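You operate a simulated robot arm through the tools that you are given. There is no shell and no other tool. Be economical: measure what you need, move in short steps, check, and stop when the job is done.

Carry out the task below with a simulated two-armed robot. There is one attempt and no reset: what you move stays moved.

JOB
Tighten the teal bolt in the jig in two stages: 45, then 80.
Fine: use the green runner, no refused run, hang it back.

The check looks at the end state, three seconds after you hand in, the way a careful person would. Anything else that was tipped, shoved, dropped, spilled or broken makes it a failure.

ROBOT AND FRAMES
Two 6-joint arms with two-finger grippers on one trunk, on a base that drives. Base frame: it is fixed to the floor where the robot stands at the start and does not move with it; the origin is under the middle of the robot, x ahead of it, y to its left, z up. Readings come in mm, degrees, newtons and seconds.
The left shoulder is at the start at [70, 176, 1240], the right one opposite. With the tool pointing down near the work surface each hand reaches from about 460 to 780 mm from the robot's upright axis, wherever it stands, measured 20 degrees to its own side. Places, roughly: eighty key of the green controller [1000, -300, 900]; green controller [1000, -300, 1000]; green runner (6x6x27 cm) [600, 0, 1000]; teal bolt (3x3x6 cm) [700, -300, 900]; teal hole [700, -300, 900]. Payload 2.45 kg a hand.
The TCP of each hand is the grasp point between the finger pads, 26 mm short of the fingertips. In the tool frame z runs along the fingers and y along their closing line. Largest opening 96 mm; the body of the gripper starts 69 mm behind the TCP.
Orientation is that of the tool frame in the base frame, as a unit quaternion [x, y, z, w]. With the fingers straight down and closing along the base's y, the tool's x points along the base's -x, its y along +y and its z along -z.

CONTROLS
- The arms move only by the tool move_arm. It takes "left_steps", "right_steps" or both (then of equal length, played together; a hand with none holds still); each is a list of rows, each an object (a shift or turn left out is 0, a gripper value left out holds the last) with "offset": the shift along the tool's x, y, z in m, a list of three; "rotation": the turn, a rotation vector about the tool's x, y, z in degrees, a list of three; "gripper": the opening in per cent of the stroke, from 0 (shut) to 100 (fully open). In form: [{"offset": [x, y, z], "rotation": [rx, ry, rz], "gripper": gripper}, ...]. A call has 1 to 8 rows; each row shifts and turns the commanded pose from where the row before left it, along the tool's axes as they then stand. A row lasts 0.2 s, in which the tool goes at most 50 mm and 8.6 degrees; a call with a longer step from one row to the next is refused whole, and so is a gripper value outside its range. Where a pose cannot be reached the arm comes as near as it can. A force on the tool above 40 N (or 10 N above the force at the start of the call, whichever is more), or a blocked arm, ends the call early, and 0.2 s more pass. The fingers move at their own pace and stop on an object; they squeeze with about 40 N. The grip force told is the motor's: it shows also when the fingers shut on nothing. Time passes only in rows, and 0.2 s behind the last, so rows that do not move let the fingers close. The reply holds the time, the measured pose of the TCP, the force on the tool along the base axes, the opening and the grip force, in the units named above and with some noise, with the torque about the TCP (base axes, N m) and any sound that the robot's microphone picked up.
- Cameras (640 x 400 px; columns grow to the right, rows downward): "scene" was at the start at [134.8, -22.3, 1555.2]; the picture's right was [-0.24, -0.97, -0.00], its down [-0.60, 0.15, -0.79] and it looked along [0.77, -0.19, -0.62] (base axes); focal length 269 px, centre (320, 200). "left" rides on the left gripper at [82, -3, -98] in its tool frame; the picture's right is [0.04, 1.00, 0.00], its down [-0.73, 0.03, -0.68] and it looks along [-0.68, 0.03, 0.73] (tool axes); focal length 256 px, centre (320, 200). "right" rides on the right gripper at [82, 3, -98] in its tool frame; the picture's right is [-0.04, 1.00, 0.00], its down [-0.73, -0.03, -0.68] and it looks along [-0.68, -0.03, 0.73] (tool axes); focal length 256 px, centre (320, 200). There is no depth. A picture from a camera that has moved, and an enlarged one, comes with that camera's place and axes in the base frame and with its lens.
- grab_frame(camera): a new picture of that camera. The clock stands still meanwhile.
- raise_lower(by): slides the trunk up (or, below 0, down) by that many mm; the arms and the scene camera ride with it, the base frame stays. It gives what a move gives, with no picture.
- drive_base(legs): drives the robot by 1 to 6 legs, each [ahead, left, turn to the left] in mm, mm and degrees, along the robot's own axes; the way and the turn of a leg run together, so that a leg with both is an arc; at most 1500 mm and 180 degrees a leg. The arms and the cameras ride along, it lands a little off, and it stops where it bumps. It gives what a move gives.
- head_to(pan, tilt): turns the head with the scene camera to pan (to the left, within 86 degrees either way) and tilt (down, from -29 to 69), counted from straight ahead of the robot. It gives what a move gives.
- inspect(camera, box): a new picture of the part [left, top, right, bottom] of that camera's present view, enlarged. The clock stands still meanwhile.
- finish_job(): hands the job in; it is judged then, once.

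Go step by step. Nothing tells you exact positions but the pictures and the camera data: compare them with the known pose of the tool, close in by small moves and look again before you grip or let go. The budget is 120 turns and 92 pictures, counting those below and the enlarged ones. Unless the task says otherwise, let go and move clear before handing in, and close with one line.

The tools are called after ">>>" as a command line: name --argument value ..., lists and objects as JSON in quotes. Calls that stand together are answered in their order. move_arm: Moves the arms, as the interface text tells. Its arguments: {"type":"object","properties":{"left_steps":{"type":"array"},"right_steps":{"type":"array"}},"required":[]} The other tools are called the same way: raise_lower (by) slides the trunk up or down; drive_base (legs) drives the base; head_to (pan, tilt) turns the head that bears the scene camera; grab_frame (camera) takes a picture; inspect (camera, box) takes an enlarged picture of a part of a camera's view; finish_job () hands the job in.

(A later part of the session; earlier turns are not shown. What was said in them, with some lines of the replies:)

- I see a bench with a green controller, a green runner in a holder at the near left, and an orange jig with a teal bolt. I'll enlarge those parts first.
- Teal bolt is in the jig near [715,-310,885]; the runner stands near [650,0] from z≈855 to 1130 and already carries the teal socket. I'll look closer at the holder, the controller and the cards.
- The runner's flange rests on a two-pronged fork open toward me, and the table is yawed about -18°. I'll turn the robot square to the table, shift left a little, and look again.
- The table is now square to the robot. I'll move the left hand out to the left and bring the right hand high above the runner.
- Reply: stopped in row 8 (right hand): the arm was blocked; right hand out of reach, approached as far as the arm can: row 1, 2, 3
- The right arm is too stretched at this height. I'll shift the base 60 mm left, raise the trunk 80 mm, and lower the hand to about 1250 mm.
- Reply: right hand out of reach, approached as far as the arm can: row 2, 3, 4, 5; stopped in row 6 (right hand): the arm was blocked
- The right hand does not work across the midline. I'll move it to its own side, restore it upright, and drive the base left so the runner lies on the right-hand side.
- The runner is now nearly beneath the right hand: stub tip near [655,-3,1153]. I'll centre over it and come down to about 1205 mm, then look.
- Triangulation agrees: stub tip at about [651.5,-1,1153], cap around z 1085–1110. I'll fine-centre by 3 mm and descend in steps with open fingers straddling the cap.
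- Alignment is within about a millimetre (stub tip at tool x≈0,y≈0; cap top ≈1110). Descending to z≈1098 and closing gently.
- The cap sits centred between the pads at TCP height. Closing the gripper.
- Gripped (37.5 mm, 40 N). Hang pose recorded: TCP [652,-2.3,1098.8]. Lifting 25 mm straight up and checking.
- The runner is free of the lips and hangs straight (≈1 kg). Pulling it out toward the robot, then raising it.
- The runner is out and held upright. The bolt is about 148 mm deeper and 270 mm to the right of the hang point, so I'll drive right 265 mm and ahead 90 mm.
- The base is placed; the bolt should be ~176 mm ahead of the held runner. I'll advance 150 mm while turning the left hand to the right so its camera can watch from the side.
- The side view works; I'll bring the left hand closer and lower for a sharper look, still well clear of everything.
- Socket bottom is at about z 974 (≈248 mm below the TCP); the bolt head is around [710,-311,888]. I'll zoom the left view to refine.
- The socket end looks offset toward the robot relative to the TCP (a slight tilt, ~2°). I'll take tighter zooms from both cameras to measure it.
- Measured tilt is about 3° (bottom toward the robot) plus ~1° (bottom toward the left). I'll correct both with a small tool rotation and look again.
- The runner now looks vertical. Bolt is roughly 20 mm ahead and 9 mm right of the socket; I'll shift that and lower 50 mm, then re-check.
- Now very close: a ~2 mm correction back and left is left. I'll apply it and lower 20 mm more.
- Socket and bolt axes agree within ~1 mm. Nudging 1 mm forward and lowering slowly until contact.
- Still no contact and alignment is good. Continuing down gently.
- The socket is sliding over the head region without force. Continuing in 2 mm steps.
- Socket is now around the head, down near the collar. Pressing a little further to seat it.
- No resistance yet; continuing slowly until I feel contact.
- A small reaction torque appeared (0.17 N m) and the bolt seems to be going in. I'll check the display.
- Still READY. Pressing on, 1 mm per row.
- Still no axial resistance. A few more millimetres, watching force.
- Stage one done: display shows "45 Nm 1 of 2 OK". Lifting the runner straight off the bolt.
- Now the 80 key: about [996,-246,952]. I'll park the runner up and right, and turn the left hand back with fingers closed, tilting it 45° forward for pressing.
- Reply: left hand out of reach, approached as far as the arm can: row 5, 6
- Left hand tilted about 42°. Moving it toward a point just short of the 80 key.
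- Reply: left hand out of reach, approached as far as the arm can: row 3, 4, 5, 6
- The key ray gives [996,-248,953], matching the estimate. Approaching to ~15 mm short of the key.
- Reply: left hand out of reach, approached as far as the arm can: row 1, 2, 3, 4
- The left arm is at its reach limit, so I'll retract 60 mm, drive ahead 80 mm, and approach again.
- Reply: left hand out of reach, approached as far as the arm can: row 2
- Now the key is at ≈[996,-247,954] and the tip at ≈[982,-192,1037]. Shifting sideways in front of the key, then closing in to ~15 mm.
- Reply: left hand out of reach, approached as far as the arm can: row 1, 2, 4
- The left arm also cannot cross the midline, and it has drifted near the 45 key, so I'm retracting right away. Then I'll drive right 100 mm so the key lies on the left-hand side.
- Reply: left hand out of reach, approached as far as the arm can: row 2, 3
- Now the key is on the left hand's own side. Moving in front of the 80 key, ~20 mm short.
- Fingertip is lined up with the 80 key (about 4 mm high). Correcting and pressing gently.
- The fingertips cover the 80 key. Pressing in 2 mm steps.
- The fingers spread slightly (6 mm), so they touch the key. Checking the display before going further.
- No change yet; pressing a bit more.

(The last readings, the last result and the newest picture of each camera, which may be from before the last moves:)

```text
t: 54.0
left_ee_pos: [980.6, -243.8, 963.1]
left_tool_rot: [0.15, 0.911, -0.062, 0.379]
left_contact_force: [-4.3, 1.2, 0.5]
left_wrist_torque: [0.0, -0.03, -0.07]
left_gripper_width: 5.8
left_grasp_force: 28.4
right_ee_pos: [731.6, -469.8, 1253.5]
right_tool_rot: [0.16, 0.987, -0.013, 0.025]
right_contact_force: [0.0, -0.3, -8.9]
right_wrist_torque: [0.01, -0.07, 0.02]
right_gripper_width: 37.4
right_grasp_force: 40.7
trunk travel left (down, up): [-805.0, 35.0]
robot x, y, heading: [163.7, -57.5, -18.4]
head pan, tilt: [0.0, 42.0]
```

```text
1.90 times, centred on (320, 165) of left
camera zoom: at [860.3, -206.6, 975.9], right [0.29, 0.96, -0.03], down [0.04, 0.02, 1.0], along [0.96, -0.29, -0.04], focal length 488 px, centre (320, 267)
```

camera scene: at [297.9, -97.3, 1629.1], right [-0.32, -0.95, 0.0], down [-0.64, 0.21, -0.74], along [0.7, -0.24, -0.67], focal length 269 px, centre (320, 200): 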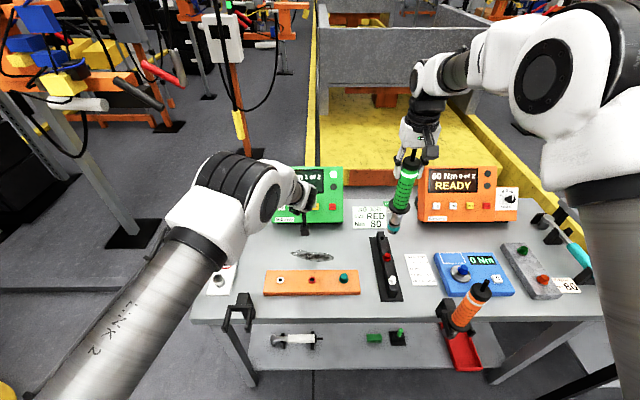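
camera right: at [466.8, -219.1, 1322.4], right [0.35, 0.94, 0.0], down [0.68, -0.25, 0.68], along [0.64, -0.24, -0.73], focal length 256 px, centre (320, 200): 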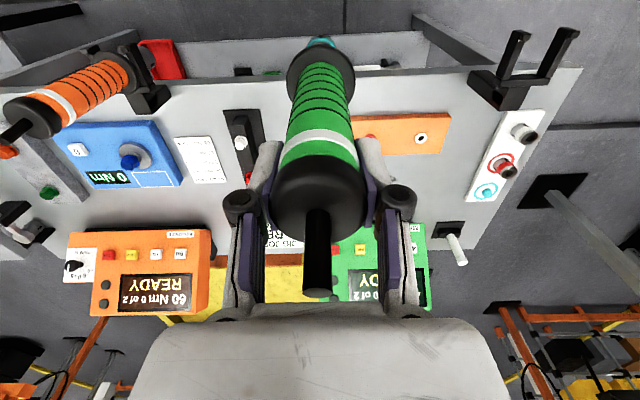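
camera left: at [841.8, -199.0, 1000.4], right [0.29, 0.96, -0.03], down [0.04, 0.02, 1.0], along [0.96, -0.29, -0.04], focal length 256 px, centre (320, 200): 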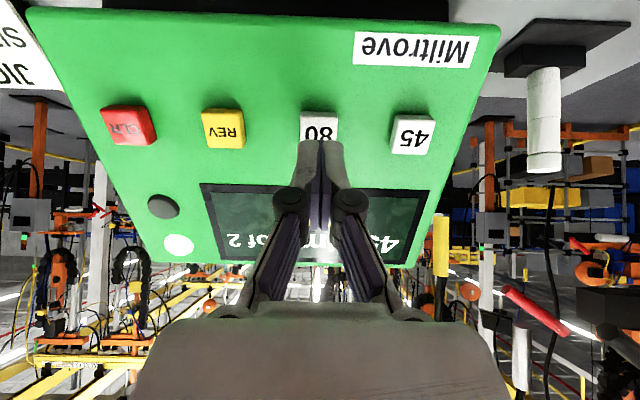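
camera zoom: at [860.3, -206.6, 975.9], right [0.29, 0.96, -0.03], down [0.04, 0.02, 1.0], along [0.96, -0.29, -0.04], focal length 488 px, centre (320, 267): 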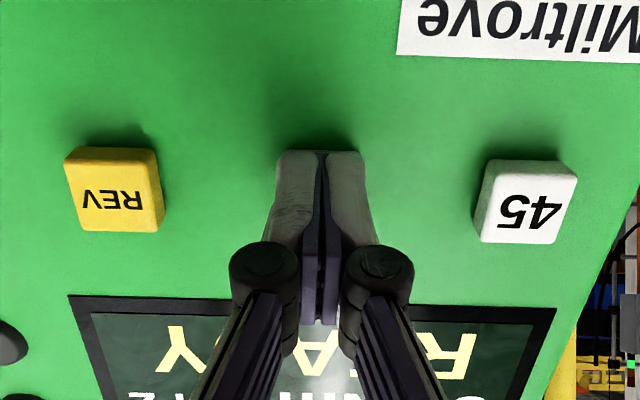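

The display has changed to READY. Retracting the left hand straight back and to the left, then checking the screen.

>>> move_arm --left_steps '[{"offset": [0, 0, -0.01]}, {"offset": [0, 0, -0.03]}, {"offset": [0, 0, -0.04]}, {"offset": [0, 0.01, -0.04]}, {"offset": [0, 0.03, -0.02]}, {"offset": [0, 0.04, 0]}, {"offset": [0, 0.04, 0]}, {"offset": [0, 0.04, 0]}]'

>>> grab_frame --camera "left"

>>> inspect --camera "scene" --box '[230, 130, 430, 310]'

```text
t: 55.8
left_ee_pos: [940.2, -59.3, 1059.0]
left_tool_rot: [0.15, 0.911, -0.063, 0.378]
left_contact_force: [0.3, 0.0, 0.1]
left_wrist_torque: [-0.04, 0.02, 0.0]
left_gripper_width: 0.1
left_grasp_force: 28.1
right_ee_pos: [733.9, -468.0, 1253.5]
right_tool_rot: [0.16, 0.987, -0.014, 0.024]
right_contact_force: [-0.2, 1.0, -9.3]
right_wrist_torque: [-0.03, -0.01, -0.02]
right_gripper_width: 37.3
right_grasp_force: 40.1
trunk travel left (down, up): [-805.0, 35.0]
robot x, y, heading: [167.8, -55.4, -18.6]
head pan, tilt: [0.0, 42.0]
```

```text
24 pictures are left
camera left: at [818.2, -22.8, 1070.7], right [0.29, 0.96, -0.03], down [0.05, 0.02, 1.0], along [0.95, -0.29, -0.04], focal length 256 px, centre (320, 200)
```

left: 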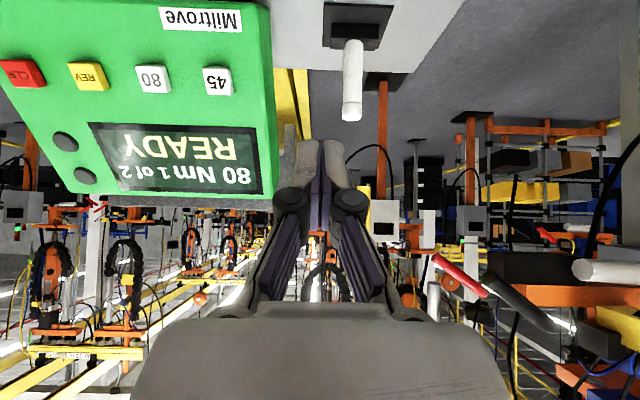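

```text
2.22 times, centred on (330, 220) of scene
camera zoom: at [297.7, -96.8, 1629.1], right [-0.32, -0.95, 0.0], down [-0.64, 0.21, -0.74], along [0.7, -0.24, -0.67], focal length 597 px, centre (298, 156)
```

zoom: 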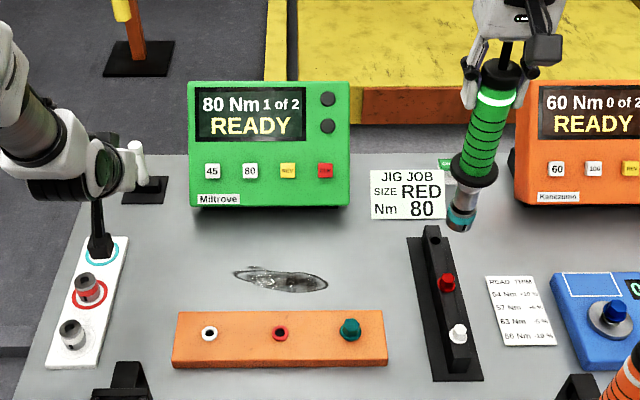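

Confirmed: "80 Nm 1 of 2 READY". I'll raise the left hand clear of the lever and drive back left 110 mm so the bolt is again on the right hand's side.

>>> move_arm --left_steps '[{"offset": [0, 0, -0.04]}, {"offset": [0, 0, -0.04]}, {"offset": [0, 0, -0.02]}, {"offset": [0, 0, 0]}]'

>>> drive_base --legs '[[0, 110, 0]]'

>>> move_arm --right_steps '[{"offset": [0, 0, 0]}, {"offset": [0, 0, 0]}]'

```text
t: 56.8
left_ee_pos: [873.2, -39.5, 1129.6]
left_tool_rot: [0.15, 0.912, -0.061, 0.378]
left_contact_force: [0.4, 0.8, 0.4]
left_wrist_torque: [-0.06, -0.02, 0.01]
left_gripper_width: 0.0
left_grasp_force: 28.2
right_ee_pos: [732.6, -470.0, 1253.2]
right_tool_rot: [0.159, 0.987, -0.013, 0.024]
right_contact_force: [-0.2, -0.4, -8.5]
right_wrist_torque: [0.01, -0.02, 0.01]
right_gripper_width: 37.3
right_grasp_force: 39.6
trunk travel left (down, up): [-805.0, 35.0]
robot x, y, heading: [163.2, -56.2, -18.3]
head pan, tilt: [0.0, 42.0]
```

```text
t: 58.0
left_ee_pos: [907.1, 61.0, 1130.3]
left_tool_rot: [0.152, 0.911, -0.062, 0.378]
left_contact_force: [0.2, -0.3, -0.2]
left_wrist_torque: [0.02, 0.01, 0.04]
left_gripper_width: 0.0
left_grasp_force: 28.2
right_ee_pos: [766.1, -369.9, 1253.9]
right_tool_rot: [0.159, 0.987, -0.012, 0.023]
right_contact_force: [-0.1, -0.5, -8.6]
right_wrist_torque: [0.02, -0.02, 0.01]
right_gripper_width: 37.3
right_grasp_force: 40.2
trunk travel left (down, up): [-805.0, 35.0]
robot x, y, heading: [199.1, 50.8, -18.7]
head pan, tilt: [0.0, 42.0]
```

```text
t: 58.6
left_ee_pos: [906.7, 62.3, 1129.9]
left_tool_rot: [0.151, 0.911, -0.061, 0.378]
left_contact_force: [0.5, 0.0, 0.7]
left_wrist_torque: [0.04, -0.01, 0.0]
left_gripper_width: 0.3
left_grasp_force: 28.4
right_ee_pos: [765.4, -369.9, 1252.7]
right_tool_rot: [0.16, 0.987, -0.013, 0.024]
right_contact_force: [-0.3, -0.3, -9.3]
right_wrist_torque: [-0.01, -0.03, 0.07]
right_gripper_width: 37.5
right_grasp_force: 39.8
trunk travel left (down, up): [-805.0, 35.0]
robot x, y, heading: [203.3, 44.2, -18.7]
head pan, tilt: [0.0, 42.0]
```

Right TCP reads [765.7,-369.9,1253]; the earlier seating spot was [706.9,-311]. Moving back over the bolt and lowering to z≈1178.

>>> move_arm --right_steps '[{"offset": [0.026, 0.013, 0]}, {"offset": [0.026, 0.013, 0]}, {"offset": [0.0261, 0.0128, 0]}, {"offset": [0, 0, 0.035]}, {"offset": [0, 0, 0.0354]}, {"offset": [0, 0, 0]}, {"offset": [0, 0, 0]}]'

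>>> move_arm --right_steps '[{"offset": [0, 0, 0]}]'

>>> inspect --camera "scene" --box '[270, 160, 400, 300]'

```text
t: 60.2
left_ee_pos: [907.7, 64.3, 1130.8]
left_tool_rot: [0.15, 0.911, -0.062, 0.378]
left_contact_force: [-0.5, 0.7, -0.8]
left_wrist_torque: [0.02, 0.01, 0.0]
left_gripper_width: 0.1
left_grasp_force: 28.5
right_ee_pos: [709.2, -308.6, 1177.1]
right_tool_rot: [0.159, 0.987, -0.012, 0.025]
right_contact_force: [0.1, -0.2, -8.7]
right_wrist_torque: [0.02, -0.04, 0.02]
right_gripper_width: 37.4
right_grasp_force: 40.2
trunk travel left (down, up): [-805.0, 35.0]
robot x, y, heading: [199.4, 48.7, -18.6]
head pan, tilt: [0.0, 42.0]
```

```text
t: 60.6
left_ee_pos: [906.7, 64.3, 1131.7]
left_tool_rot: [0.149, 0.911, -0.062, 0.378]
left_contact_force: [-1.2, -0.4, -0.5]
left_wrist_torque: [-0.01, 0.0, 0.01]
left_gripper_width: 0.0
left_grasp_force: 28.7
right_ee_pos: [708.7, -310.0, 1177.7]
right_tool_rot: [0.159, 0.987, -0.012, 0.025]
right_contact_force: [-0.1, 0.2, -9.4]
right_wrist_torque: [-0.01, -0.05, 0.01]
right_gripper_width: 37.3
right_grasp_force: 39.7
trunk travel left (down, up): [-805.0, 35.0]
robot x, y, heading: [203.0, 47.9, -18.8]
head pan, tilt: [0.0, 42.0]
```

```text
2.86 times, centred on (335, 230) of scene
camera zoom: at [330.9, 3.9, 1629.1], right [-0.32, -0.95, 0.0], down [-0.63, 0.21, -0.74], along [0.7, -0.24, -0.67], focal length 768 px, centre (277, 114)
```

zoom: 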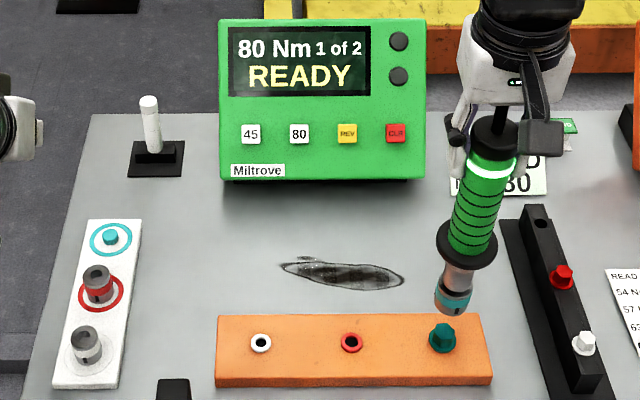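

TCP is within 2 mm of the earlier spot; I'll apply that correction and also bring the left hand back to its side-viewing pose for a safe check.

>>> move_arm --left_steps '[{"rotation": [0, 8, 0], "offset": [0, 0, -0.04]}, {"rotation": [0, 8, 0], "offset": [0, 0, -0.03]}, {"rotation": [0, 8, 0]}, {"rotation": [0, 8, 0]}, {"rotation": [0, 8, 0]}, {"rotation": [0, 3, 0]}, {"offset": [0, 0, 0]}]' --right_steps '[{"offset": [0.0015, -0.002, 0]}, {"offset": [0, 0, 0]}, {"offset": [0, 0, 0]}, {"offset": [0, 0, 0]}, {"offset": [0, 0, 0]}, {"offset": [0, 0, 0]}, {"offset": [0, 0, 0]}]'

>>> move_arm --left_steps '[{"rotation": [0, 0, 8.5]}, {"rotation": [0, 0, 8.5]}, {"rotation": [0, 0, 8.5]}, {"rotation": [0, 0, 8.5]}, {"rotation": [0, 0, 8.5]}, {"rotation": [0, 0, 8.5]}, {"rotation": [0, 0, 8.5]}, {"rotation": [0, 0, 8.5]}]'

```text
t: 62.2
left_ee_pos: [869.6, 79.5, 1175.7]
left_tool_rot: [0.163, 0.986, -0.003, 0.017]
left_contact_force: [-0.4, 0.9, -0.2]
left_wrist_torque: [0.01, -0.01, 0.04]
left_gripper_width: 0.1
left_grasp_force: 28.1
left hand out of reach, approached as far as the arm can: row 2
right_ee_pos: [705.7, -310.2, 1177.5]
right_tool_rot: [0.159, 0.987, -0.013, 0.024]
right_contact_force: [0.2, 0.8, -8.5]
right_wrist_torque: [0.01, -0.02, 0.03]
right_gripper_width: 37.1
right_grasp_force: 40.0
trunk travel left (down, up): [-805.0, 35.0]
robot x, y, heading: [202.9, 51.9, -18.5]
head pan, tilt: [0.0, 42.0]
```

```text
t: 64.0
left_ee_pos: [870.4, 79.6, 1175.4]
left_tool_rot: [0.687, 0.726, 0.007, 0.016]
left_contact_force: [0.1, -0.2, 1.2]
left_wrist_torque: [-0.01, 0.03, 0.0]
left_gripper_width: 0.3
left_grasp_force: 28.7
right_ee_pos: [706.6, -310.4, 1177.8]
right_tool_rot: [0.16, 0.987, -0.013, 0.025]
right_contact_force: [0.1, -0.4, -9.0]
right_wrist_torque: [0.05, -0.01, 0.02]
right_gripper_width: 37.3
right_grasp_force: 40.1
trunk travel left (down, up): [-805.0, 35.0]
robot x, y, heading: [205.4, 47.5, -18.5]
head pan, tilt: [0.0, 42.0]
```

Right TCP is at [706.5,-310.4]. Lowering 24 mm and checking both views.

>>> move_arm --right_steps '[{"offset": [0.0006, 0.0002, 0.012]}, {"offset": [0.0006, 0.0002, 0.012]}, {"offset": [0, 0, 0]}]'

>>> inspect --camera "left" --box '[200, 195, 270, 265]'

>>> inspect --camera "scene" --box '[360, 240, 420, 290]'

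```text
t: 64.8
left_ee_pos: [868.4, 79.0, 1176.4]
left_tool_rot: [0.687, 0.727, 0.008, 0.017]
left_contact_force: [0.0, -0.1, 0.0]
left_wrist_torque: [0.0, -0.01, -0.04]
left_gripper_width: 0.0
left_grasp_force: 28.9
right_ee_pos: [705.9, -309.8, 1153.2]
right_tool_rot: [0.158, 0.987, -0.013, 0.024]
right_contact_force: [-0.5, -0.1, -9.1]
right_wrist_torque: [-0.01, -0.03, 0.0]
right_gripper_width: 37.2
right_grasp_force: 39.7
trunk travel left (down, up): [-805.0, 35.0]
robot x, y, heading: [201.6, 47.6, -18.6]
head pan, tilt: [0.0, 42.0]
```

```text
5.71 times, centred on (235, 230) of left
camera zoom: at [858.2, 161.8, 1273.3], right [0.99, 0.1, 0.03], down [0.05, -0.72, 0.69], along [0.09, -0.68, -0.72], focal length 1463 px, centre (806, 29)
```

zoom: 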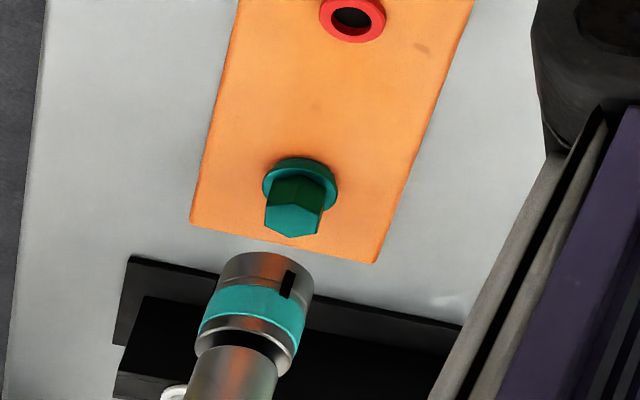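

```text
8.00 times, centred on (390, 265) of scene
camera zoom: at [331.0, 3.6, 1629.1], right [-0.32, -0.95, 0.0], down [-0.63, 0.21, -0.74], along [0.7, -0.24, -0.67], focal length 2150 px, centre (-240, -320)
```

zoom: 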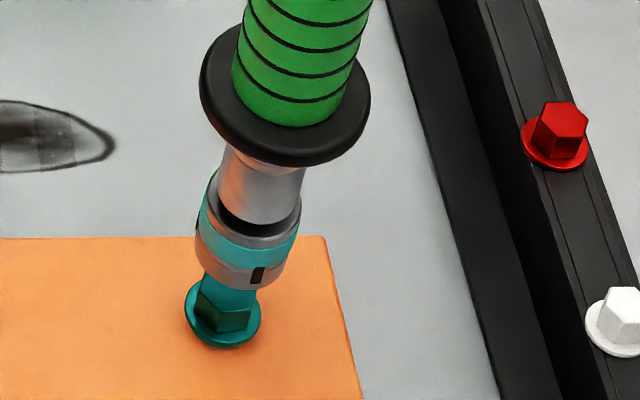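

The views suggest the socket should go about 2.5 mm further in +x. Nudging and lowering another 10 mm.

>>> move_arm --right_steps '[{"offset": [-0.0022, 0.0012, 0]}, {"offset": [0.0003, 0.0001, 0.006]}, {"offset": [0.0003, 0.0001, 0.006]}, {"offset": [0, 0, 0]}]'

>>> inspect --camera "left" --box '[200, 195, 270, 265]'

>>> inspect --camera "scene" --box '[360, 240, 420, 290]'

```text
t: 65.8
left_ee_pos: [869.3, 79.2, 1175.6]
left_tool_rot: [0.686, 0.727, 0.007, 0.016]
left_contact_force: [-0.3, -0.8, 0.0]
left_wrist_torque: [0.05, 0.01, 0.03]
left_gripper_width: 0.1
left_grasp_force: 28.8
right_ee_pos: [708.3, -309.1, 1141.6]
right_tool_rot: [0.159, 0.987, -0.013, 0.024]
right_contact_force: [0.5, 0.5, -9.0]
right_wrist_torque: [-0.04, 0.01, -0.01]
right_gripper_width: 37.0
right_grasp_force: 40.1
trunk travel left (down, up): [-805.0, 35.0]
robot x, y, heading: [204.5, 46.4, -18.7]
head pan, tilt: [0.0, 42.0]
```

```text
5.71 times, centred on (235, 230) of left
camera zoom: at [858.6, 161.6, 1273.1], right [0.99, 0.1, 0.03], down [0.05, -0.72, 0.69], along [0.09, -0.68, -0.72], focal length 1463 px, centre (806, 29)
```

zoom: 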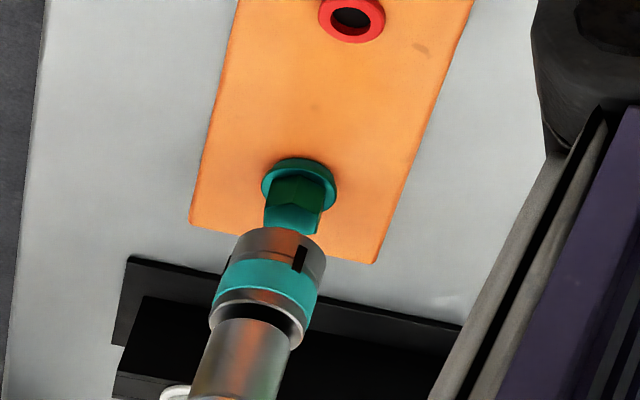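

```text
8.00 times, centred on (390, 265) of scene
camera zoom: at [331.4, 3.4, 1629.1], right [-0.32, -0.95, 0.0], down [-0.64, 0.21, -0.74], along [0.7, -0.24, -0.67], focal length 2150 px, centre (-240, -320)
```

zoom: 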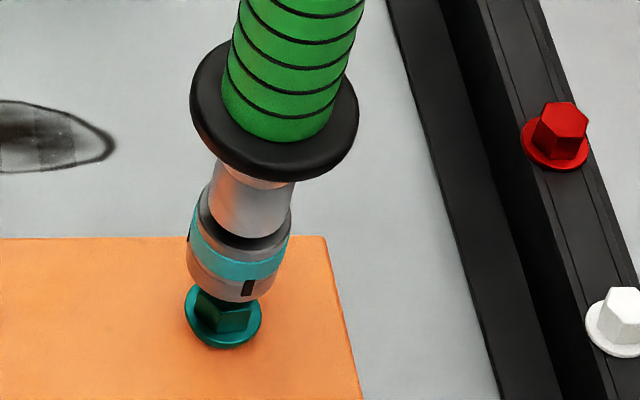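

Both views now agree within 1 mm. Lowering over the bolt head.

>>> move_arm --right_steps '[{"offset": [0.0002, 0.0001, 0.004]}, {"offset": [0.0002, 0.0001, 0.004]}, {"offset": [0.0002, 0.0001, 0.004]}, {"offset": [0.0002, 0.0001, 0.004]}, {"offset": [0.0002, 0.0001, 0.003]}, {"offset": [0, 0, 0]}]'

>>> inspect --camera "left" --box '[200, 195, 270, 265]'

```text
t: 67.2
left_ee_pos: [869.9, 80.7, 1175.3]
left_tool_rot: [0.686, 0.727, 0.008, 0.016]
left_contact_force: [-1.6, -0.8, -0.9]
left_wrist_torque: [-0.01, 0.01, 0.0]
left_gripper_width: 0.3
left_grasp_force: 28.3
right_ee_pos: [708.9, -309.5, 1124.5]
right_tool_rot: [0.159, 0.987, -0.013, 0.024]
right_contact_force: [-0.8, -0.2, -9.0]
right_wrist_torque: [0.01, -0.05, -0.02]
right_gripper_width: 37.3
right_grasp_force: 39.6
trunk travel left (down, up): [-805.0, 35.0]
robot x, y, heading: [204.7, 45.8, -18.8]
head pan, tilt: [0.0, 42.0]
```

```text
5.71 times, centred on (235, 230) of left
camera zoom: at [858.5, 161.6, 1273.1], right [0.99, 0.1, 0.03], down [0.05, -0.72, 0.69], along [0.09, -0.68, -0.72], focal length 1463 px, centre (806, 29)
```

zoom: 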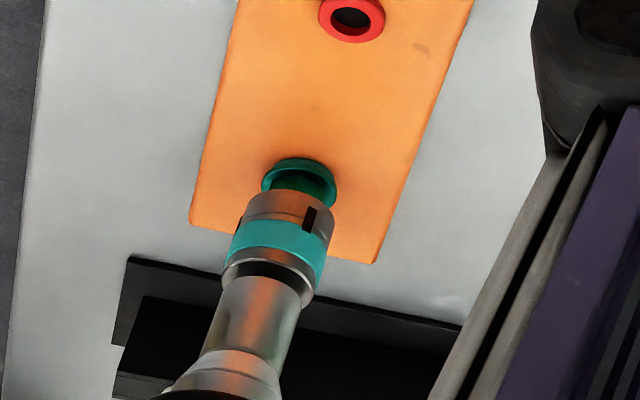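

The socket is sliding over the head, centred. Continuing down until it seats and triggers.

>>> move_arm --right_steps '[{"offset": [0.0001, 0, 0.002]}, {"offset": [0.0001, 0, 0.002]}, {"offset": [0.0001, 0.0001, 0.002]}, {"offset": [0.0001, 0, 0.002]}, {"offset": [0, 0, 0]}]'

>>> move_arm --right_steps '[{"offset": [0, 0, 0.0015]}, {"offset": [0.0001, 0, 0.0015]}, {"offset": [0, 0, 0.001]}, {"offset": [0, 0, 0]}]'

>>> inspect --camera "scene" --box '[270, 160, 420, 300]'

```text
t: 68.4
left_ee_pos: [870.2, 79.7, 1174.6]
left_tool_rot: [0.686, 0.727, 0.008, 0.015]
left_contact_force: [0.1, -0.5, 0.2]
left_wrist_torque: [-0.03, -0.02, 0.03]
left_gripper_width: 0.0
left_grasp_force: 28.0
right_ee_pos: [708.7, -309.4, 1115.6]
right_tool_rot: [0.16, 0.987, -0.013, 0.024]
right_contact_force: [-0.4, 0.3, -9.2]
right_wrist_torque: [0.03, -0.04, -0.02]
right_gripper_width: 37.5
right_grasp_force: 40.1
trunk travel left (down, up): [-805.0, 35.0]
robot x, y, heading: [204.1, 45.1, -18.9]
head pan, tilt: [0.0, 42.0]
```

```text
t: 69.4
left_ee_pos: [868.7, 78.7, 1175.6]
left_tool_rot: [0.686, 0.727, 0.008, 0.017]
left_contact_force: [0.2, -0.2, -0.4]
left_wrist_torque: [0.0, 0.01, -0.01]
left_gripper_width: 0.0
left_grasp_force: 28.2
right_ee_pos: [709.5, -309.1, 1112.8]
right_tool_rot: [0.159, 0.987, -0.012, 0.026]
right_contact_force: [-0.4, -1.1, -4.5]
right_wrist_torque: [-0.17, 0.03, 0.02]
right_gripper_width: 37.2
right_grasp_force: 40.3
trunk travel left (down, up): [-805.0, 35.0]
robot x, y, heading: [200.7, 50.8, -18.7]
head pan, tilt: [0.0, 42.0]
```

```text
2.86 times, centred on (345, 230) of scene
camera zoom: at [330.9, 3.6, 1629.2], right [-0.32, -0.95, 0.0], down [-0.63, 0.21, -0.74], along [0.7, -0.24, -0.67], focal length 768 px, centre (249, 114)
```

zoom: 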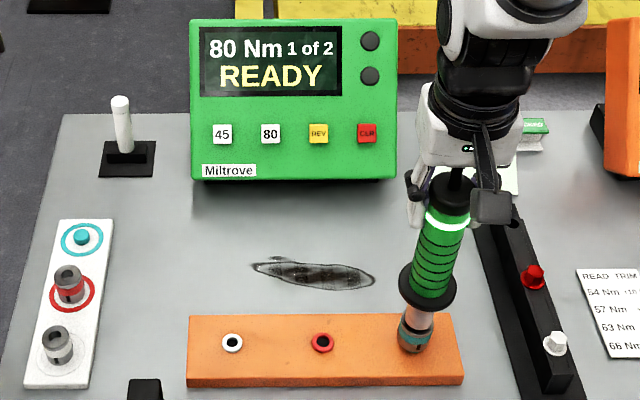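

Contact has begun (load dropping to 4.5 N). Pressing 2–3 mm more to start the run.

>>> move_arm --right_steps '[{"offset": [0, 0, 0.001]}, {"offset": [0, 0, 0.001]}, {"offset": [0, 0, 0.001]}, {"offset": [0, 0, 0]}, {"offset": [0, 0, 0]}]'

>>> inspect --camera "scene" --box '[270, 160, 420, 300]'

```text
t: 70.6
left_ee_pos: [867.1, 82.1, 1177.1]
left_tool_rot: [0.686, 0.727, 0.008, 0.018]
left_contact_force: [0.2, 0.1, -0.1]
left_wrist_torque: [0.02, 0.02, 0.01]
left_gripper_width: 0.2
left_grasp_force: 28.2
right_ee_pos: [707.1, -307.3, 1111.1]
right_tool_rot: [0.16, 0.987, -0.014, 0.026]
right_contact_force: [1.8, -2.0, 22.0]
right_wrist_torque: [-0.4, -0.37, 0.01]
right_gripper_width: 37.3
right_grasp_force: 40.4
trunk travel left (down, up): [-805.0, 35.0]
robot x, y, heading: [204.3, 47.7, -18.3]
head pan, tilt: [0.0, 42.0]
```

```text
2.86 times, centred on (345, 230) of scene
camera zoom: at [327.8, 5.9, 1629.7], right [-0.32, -0.95, 0.0], down [-0.63, 0.21, -0.74], along [0.71, -0.24, -0.67], focal length 768 px, centre (249, 114)
```

zoom: 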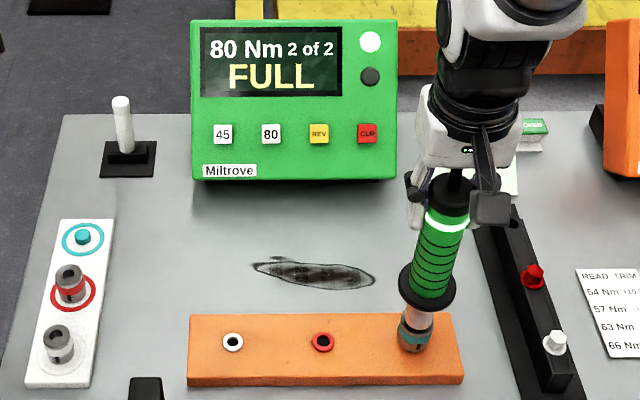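

Stage two done: "80 Nm 2 of 2 FULL" with the light on. Lifting the runner straight off, then pulling it back and restoring the original grip orientation.

>>> move_arm --right_steps '[{"offset": [-0.0002, -0.0001, -0.004]}, {"offset": [-0.0005, -0.0002, -0.01]}, {"offset": [-0.001, -0.0003, -0.02]}, {"offset": [-0.0015, -0.0005, -0.03]}, {"offset": [-0.002, -0.0007, -0.04]}, {"offset": [-0.002, -0.0007, -0.04]}, {"offset": [-0.001, -0.0004, -0.02]}, {"offset": [0, 0, 0]}]'

>>> move_arm --right_steps '[{"offset": [0, 0, 0], "rotation": [-0.9, 3.0, 0]}, {"offset": [0.03, 0, 0]}, {"offset": [0.03, 0, 0]}, {"offset": [0.03, 0, 0]}, {"offset": [0, 0, 0]}]'

>>> inspect --camera "scene" --box '[240, 150, 440, 320]'

```text
t: 72.4
left_ee_pos: [869.4, 79.8, 1176.1]
left_tool_rot: [0.686, 0.727, 0.008, 0.016]
left_contact_force: [0.7, 0.1, -0.8]
left_wrist_torque: [-0.03, -0.03, 0.0]
left_gripper_width: 0.0
left_grasp_force: 28.7
right_ee_pos: [706.2, -309.4, 1273.6]
right_tool_rot: [0.16, 0.987, -0.013, 0.023]
right_contact_force: [0.5, -1.2, -8.8]
right_wrist_torque: [0.01, -0.03, -0.01]
right_gripper_width: 36.9
right_grasp_force: 40.2
trunk travel left (down, up): [-805.0, 35.0]
robot x, y, heading: [199.9, 45.9, -18.6]
head pan, tilt: [0.0, 42.0]
```

```text
t: 73.6
left_ee_pos: [870.7, 79.3, 1175.0]
left_tool_rot: [0.686, 0.727, 0.008, 0.015]
left_contact_force: [0.6, -0.7, 0.4]
left_wrist_torque: [0.04, 0.02, 0.0]
left_gripper_width: 0.0
left_grasp_force: 28.7
right_ee_pos: [623.1, -281.4, 1272.0]
right_tool_rot: [0.16, 0.987, -0.001, -0.002]
right_contact_force: [-0.3, -0.9, -9.9]
right_wrist_torque: [0.0, -0.07, 0.03]
right_gripper_width: 37.5
right_grasp_force: 40.0
trunk travel left (down, up): [-805.0, 35.0]
robot x, y, heading: [200.1, 49.0, -18.6]
head pan, tilt: [0.0, 42.0]
```

```text
2.35 times, centred on (340, 235) of scene
camera zoom: at [332.2, 2.9, 1629.0], right [-0.32, -0.95, 0.0], down [-0.64, 0.21, -0.74], along [0.7, -0.24, -0.67], focal length 632 px, centre (273, 118)
```

zoom: 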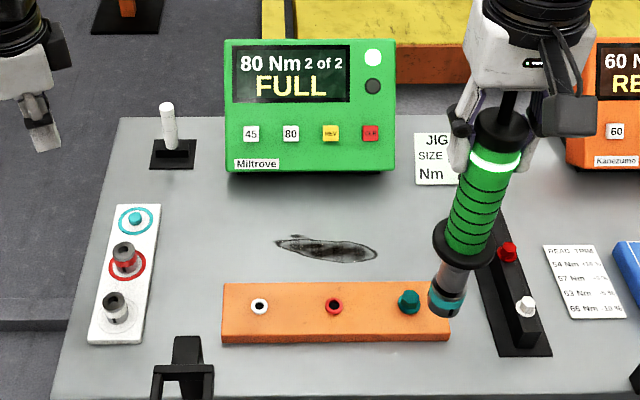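

Bolt seated, display FULL. Driving back and left toward the fork.

>>> drive_base --legs '[[-172, 0, 0], [0, 272, 0.5]]'

>>> move_arm --right_steps '[{"offset": [0, 0, 0]}, {"offset": [0, 0, 0]}]'

>>> grab_frame --camera "scene"

```text
t: 76.6
left_ee_pos: [792.5, 396.0, 1176.4]
left_tool_rot: [0.685, 0.728, 0.009, 0.017]
left_contact_force: [0.3, -1.1, -0.4]
left_wrist_torque: [0.0, 0.03, -0.02]
left_gripper_width: 0.2
left_grasp_force: 28.4
right_ee_pos: [546.5, 33.7, 1273.8]
right_tool_rot: [0.157, 0.988, 0.0, -0.001]
right_contact_force: [-1.0, 0.3, -9.5]
right_wrist_torque: [-0.01, -0.06, -0.02]
right_gripper_width: 37.3
right_grasp_force: 39.6
trunk travel left (down, up): [-805.0, 35.0]
robot x, y, heading: [125.9, 365.7, -18.2]
head pan, tilt: [0.0, 42.0]
```

```text
t: 77.2
left_ee_pos: [793.0, 396.5, 1176.0]
left_tool_rot: [0.684, 0.729, 0.01, 0.016]
left_contact_force: [0.0, 0.1, 0.3]
left_wrist_torque: [-0.01, 0.0, -0.03]
left_gripper_width: 0.1
left_grasp_force: 28.5
right_ee_pos: [546.6, 34.7, 1272.5]
right_tool_rot: [0.157, 0.988, -0.001, -0.001]
right_contact_force: [-0.1, -0.4, -8.7]
right_wrist_torque: [-0.05, -0.07, 0.01]
right_gripper_width: 37.4
right_grasp_force: 39.8
trunk travel left (down, up): [-805.0, 35.0]
robot x, y, heading: [125.3, 364.6, -18.1]
head pan, tilt: [0.0, 42.0]
```

```text
13 pictures are left
camera scene: at [254.2, 317.6, 1629.1], right [-0.31, -0.95, 0.0], down [-0.64, 0.21, -0.74], along [0.71, -0.23, -0.67], focal length 269 px, centre (320, 200)
```

scene: 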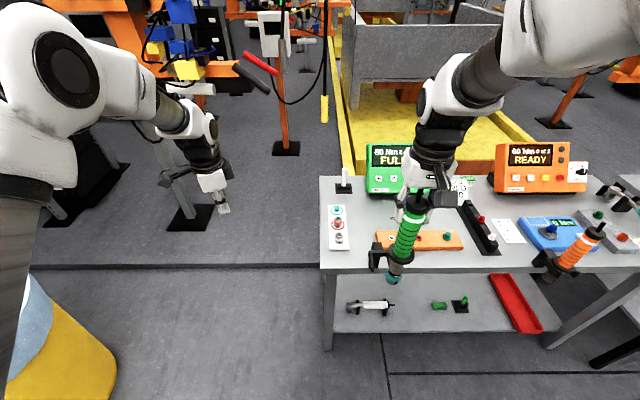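

The hand is right at the pull-out spot, [546.5,34.3]. Lowering to the lifted height (z≈1124) and moving 50 mm in, then checking.

>>> move_arm --right_steps '[{"offset": [0, -0.002, 0.04]}, {"offset": [0, 0, 0.04]}, {"offset": [0, 0, 0.04]}, {"offset": [0, 0, 0.027]}, {"offset": [-0.02, 0, 0]}, {"offset": [-0.02, 0, 0]}, {"offset": [0, 0, 0]}]'

>>> inspect --camera "scene" --box '[345, 190, 445, 300]'

>>> inspect --camera "right" --box '[200, 20, 460, 310]'

```text
t: 78.8
left_ee_pos: [792.7, 398.4, 1175.7]
left_tool_rot: [0.685, 0.728, 0.009, 0.016]
left_contact_force: [-0.1, -1.0, 0.1]
left_wrist_torque: [0.01, -0.01, 0.0]
left_gripper_width: 0.3
left_grasp_force: 28.3
right_ee_pos: [584.4, 20.8, 1125.2]
right_tool_rot: [0.157, 0.988, 0.0, -0.001]
right_contact_force: [0.9, -0.1, -9.2]
right_wrist_torque: [0.0, -0.06, 0.0]
right_gripper_width: 37.5
right_grasp_force: 40.0
trunk travel left (down, up): [-805.0, 35.0]
robot x, y, heading: [123.4, 362.2, -18.4]
head pan, tilt: [0.0, 42.0]
```

```text
3.64 times, centred on (395, 245) of scene
camera zoom: at [254.8, 319.1, 1629.1], right [-0.31, -0.95, 0.0], down [-0.64, 0.21, -0.74], along [0.71, -0.23, -0.67], focal length 978 px, centre (47, 36)
```

zoom: 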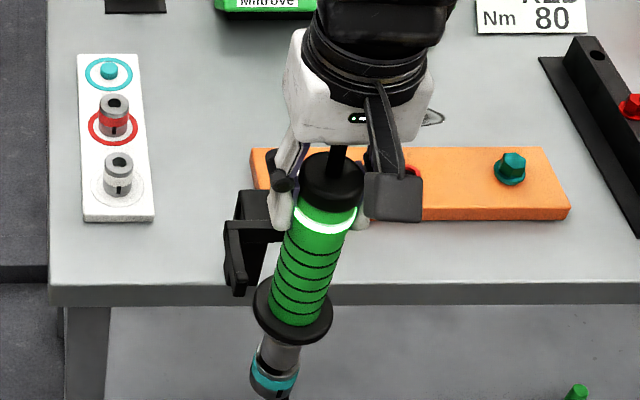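

```text
1.38 times, centred on (330, 165) of right
camera zoom: at [508.9, 50.1, 1222.2], right [0.35, 0.94, 0.0], down [0.69, -0.25, 0.68], along [0.64, -0.24, -0.73], focal length 353 px, centre (306, 248)
```

zoom: 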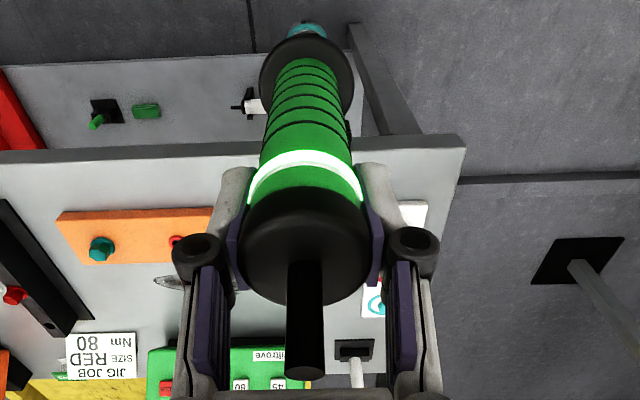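

The grip is unchanged and the path is in line. Sliding in 36 mm and checking clearance with the prongs.

>>> move_arm --right_steps '[{"offset": [-0.012, -0.0005, 0]}, {"offset": [-0.012, 0, 0]}, {"offset": [-0.012, 0, 0]}, {"offset": [0, 0, 0]}]'

>>> inspect --camera "scene" --box '[345, 210, 445, 290]'

>>> inspect --camera "right" --box '[250, 20, 390, 130]'

```text
t: 79.8
left_ee_pos: [793.7, 397.5, 1175.4]
left_tool_rot: [0.685, 0.729, 0.008, 0.015]
left_contact_force: [0.1, 1.0, -0.1]
left_wrist_torque: [0.01, -0.01, 0.01]
left_gripper_width: 0.1
left_grasp_force: 28.7
right_ee_pos: [619.4, 8.7, 1125.5]
right_tool_rot: [0.157, 0.988, -0.001, -0.001]
right_contact_force: [0.1, 0.7, -7.6]
right_wrist_torque: [-0.01, -0.06, 0.05]
right_gripper_width: 37.3
right_grasp_force: 40.0
trunk travel left (down, up): [-805.0, 35.0]
robot x, y, heading: [127.3, 365.3, -18.2]
head pan, tilt: [0.0, 42.0]
```

```text
5.00 times, centred on (395, 250) of scene
camera zoom: at [255.2, 318.8, 1629.1], right [-0.31, -0.95, 0.0], down [-0.64, 0.21, -0.74], along [0.7, -0.23, -0.67], focal length 1344 px, centre (-55, -50)
```

zoom: 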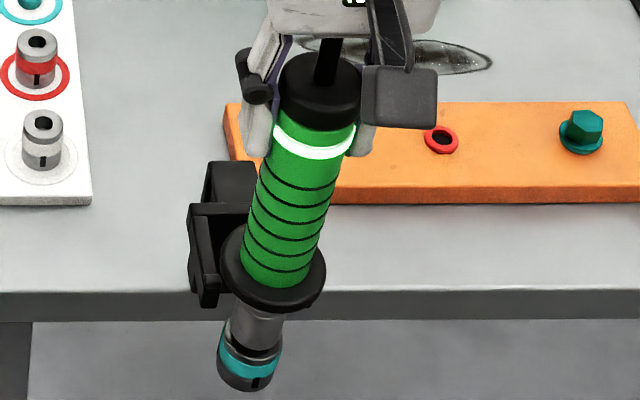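

```text
3.64 times, centred on (320, 75) of right
camera zoom: at [543.6, 37.1, 1221.9], right [0.35, 0.94, 0.0], down [0.69, -0.25, 0.68], along [0.64, -0.24, -0.73], focal length 931 px, centre (320, 654)
```

zoom: 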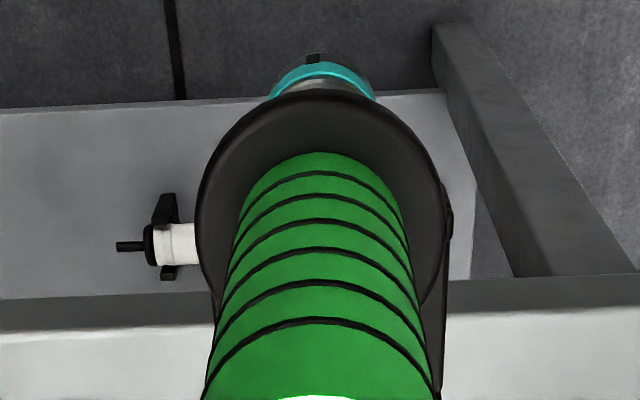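

Alignment looks within ~1 mm of the removal path. Sliding in the last 34 mm.

>>> move_arm --right_steps '[{"offset": [-0.01, 0.0003, 0]}, {"offset": [-0.01, 0, 0]}, {"offset": [-0.008, 0, 0]}, {"offset": [-0.006, 0, 0]}, {"offset": [0, 0, 0]}]'

>>> inspect --camera "right" --box '[200, 20, 460, 310]'

>>> inspect --camera "scene" --box '[345, 210, 445, 290]'

```text
t: 81.0
left_ee_pos: [792.2, 396.1, 1175.0]
left_tool_rot: [0.684, 0.729, 0.007, 0.015]
left_contact_force: [1.0, 0.9, 0.0]
left_wrist_torque: [0.03, -0.01, -0.03]
left_gripper_width: 0.1
left_grasp_force: 28.8
right_ee_pos: [651.0, -2.7, 1125.9]
right_tool_rot: [0.158, 0.988, -0.001, -0.002]
right_contact_force: [0.2, -0.6, -9.2]
right_wrist_torque: [0.0, -0.05, -0.02]
right_gripper_width: 37.5
right_grasp_force: 40.3
trunk travel left (down, up): [-805.0, 35.0]
robot x, y, heading: [124.6, 363.7, -18.2]
head pan, tilt: [0.0, 42.0]
```

```text
1.38 times, centred on (330, 165) of right
camera zoom: at [576.3, 26.9, 1222.5], right [0.35, 0.94, 0.0], down [0.69, -0.25, 0.68], along [0.64, -0.24, -0.73], focal length 353 px, centre (306, 248)
```

zoom: 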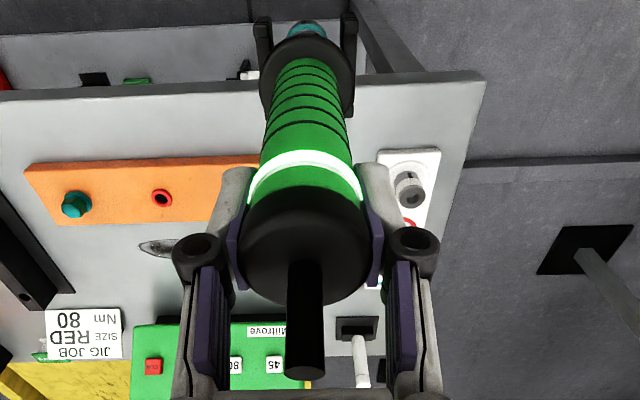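

```text
5.00 times, centred on (395, 250) of scene
camera zoom: at [255.3, 318.7, 1629.1], right [-0.31, -0.95, 0.0], down [-0.64, 0.21, -0.74], along [0.7, -0.23, -0.67], focal length 1344 px, centre (-55, -50)
```

zoom: 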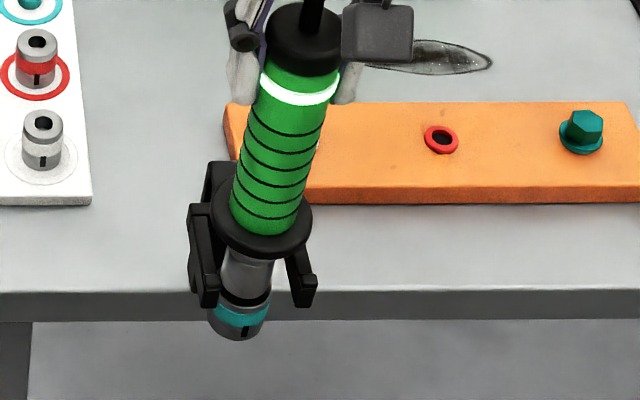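

Same picture as when it was first lifted. Lowering gently onto the fork.

>>> move_arm --right_steps '[{"offset": [-0.001, 0, 0.006]}, {"offset": [0, 0, 0.006]}, {"offset": [0, 0, 0.005]}, {"offset": [0, 0, 0.004]}, {"offset": [0, 0, 0.003]}, {"offset": [0, 0, 0.002]}, {"offset": [0, 0, 0]}]'

>>> inspect --camera "right" --box '[200, 20, 460, 310]'

```text
t: 82.6
left_ee_pos: [791.3, 397.8, 1177.5]
left_tool_rot: [0.685, 0.729, 0.008, 0.017]
left_contact_force: [-0.9, -1.3, 1.4]
left_wrist_torque: [0.01, 0.01, 0.01]
left_gripper_width: 0.1
left_grasp_force: 28.1
right_ee_pos: [651.1, -1.2, 1099.9]
right_tool_rot: [0.157, 0.988, -0.001, 0.001]
right_contact_force: [0.0, -3.3, 3.6]
right_wrist_torque: [-0.68, -0.24, -0.02]
right_gripper_width: 37.4
right_grasp_force: 40.2
trunk travel left (down, up): [-805.0, 35.0]
robot x, y, heading: [125.6, 359.0, -18.1]
head pan, tilt: [0.0, 42.0]
```

```text
1.38 times, centred on (330, 165) of right
camera zoom: at [576.0, 27.9, 1197.6], right [0.35, 0.94, 0.0], down [0.69, -0.25, 0.68], along [0.64, -0.24, -0.73], focal length 353 px, centre (306, 248)
```

zoom: 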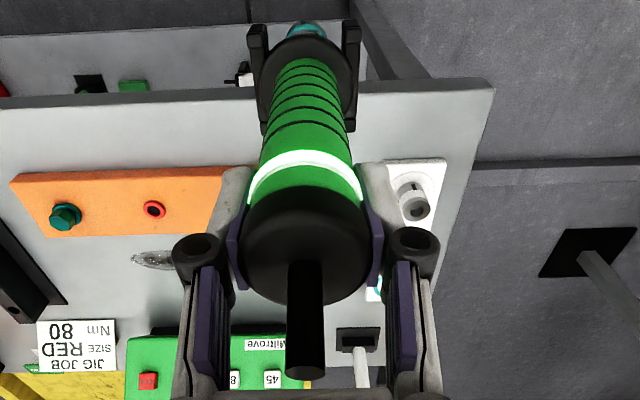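

It is resting on the fork just as it originally hung. Opening the fingers gradually, then checking.

>>> move_arm --right_steps '[{"gripper": 45}, {"gripper": 60}, {"gripper": 100}, {"gripper": 100}, {"gripper": 100}]'

>>> inspect --camera "right" --box '[200, 20, 460, 310]'

```text
t: 83.8
left_ee_pos: [792.4, 397.5, 1175.6]
left_tool_rot: [0.684, 0.729, 0.008, 0.017]
left_contact_force: [0.1, -0.4, -0.4]
left_wrist_torque: [0.0, 0.03, 0.02]
left_gripper_width: 0.0
left_grasp_force: 28.4
right_ee_pos: [650.9, -0.3, 1100.5]
right_tool_rot: [0.157, 0.988, 0.0, 0.0]
right_contact_force: [0.6, 1.1, 0.8]
right_wrist_torque: [-0.02, 0.0, -0.01]
right_gripper_width: 96.1
right_grasp_force: 0.2
trunk travel left (down, up): [-805.0, 35.0]
robot x, y, heading: [127.1, 366.4, -18.2]
head pan, tilt: [0.0, 42.0]
```

```text
1.38 times, centred on (330, 165) of right
camera zoom: at [576.1, 28.4, 1197.0], right [0.35, 0.94, 0.0], down [0.69, -0.25, 0.68], along [0.64, -0.24, -0.73], focal length 353 px, centre (306, 248)
```

zoom: 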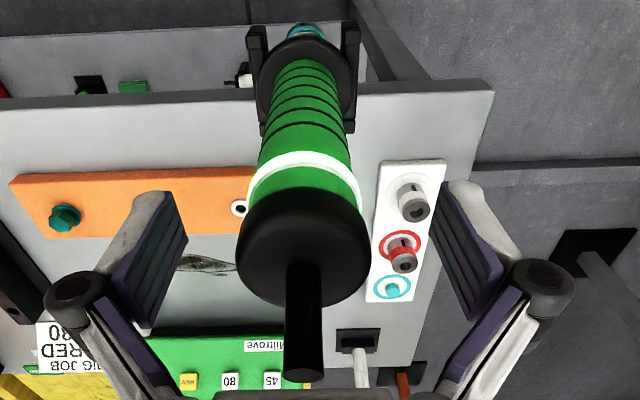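

The runner stands on its fork unchanged. Raising the right hand straight up and clear, then a final look.

>>> move_arm --right_steps '[{"offset": [0, 0, -0.02]}, {"offset": [0, 0, -0.03]}, {"offset": [0, 0, -0.04]}, {"offset": [0, 0, -0.04]}, {"offset": [0, 0, -0.04]}, {"offset": [0, -0.03, 0]}, {"offset": [0, -0.04, 0]}, {"offset": [0, -0.04, 0]}]'

>>> inspect --camera "scene" --box '[310, 130, 500, 300]'

```text
t: 85.6
left_ee_pos: [791.2, 397.5, 1176.4]
left_tool_rot: [0.684, 0.73, 0.009, 0.016]
left_contact_force: [0.1, 0.3, 0.3]
left_wrist_torque: [0.03, 0.0, -0.02]
left_gripper_width: 0.1
left_grasp_force: 28.6
right_ee_pos: [617.0, -109.2, 1270.6]
right_tool_rot: [0.157, 0.988, -0.001, 0.0]
right_contact_force: [-0.2, -0.7, -0.7]
right_wrist_torque: [0.02, -0.04, -0.01]
right_gripper_width: 95.7
right_grasp_force: 0.1
trunk travel left (down, up): [-805.0, 35.0]
robot x, y, heading: [123.9, 363.0, -18.4]
head pan, tilt: [0.0, 42.0]
```

```text
2.35 times, centred on (405, 215) of scene
camera zoom: at [252.7, 317.6, 1629.3], right [-0.31, -0.95, 0.0], down [-0.64, 0.21, -0.74], along [0.71, -0.23, -0.67], focal length 632 px, centre (120, 165)
```

zoom: 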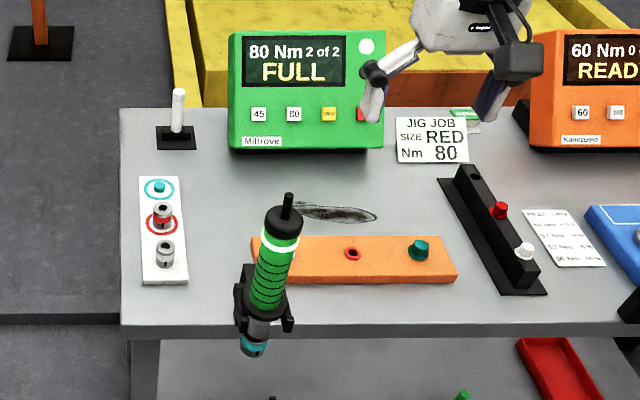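

The display reads "80 Nm 2 of 2 FULL", the runner hangs on its fork, and both hands are clear with nothing else disturbed. Handing in.

>>> finish_job

```text
The job is handed in.
```

The teal bolt is tightened to 45 and then 80. The green controller reads "80 Nm 2 of 2 FULL", no run was refused, and the green runner is back on its fork.
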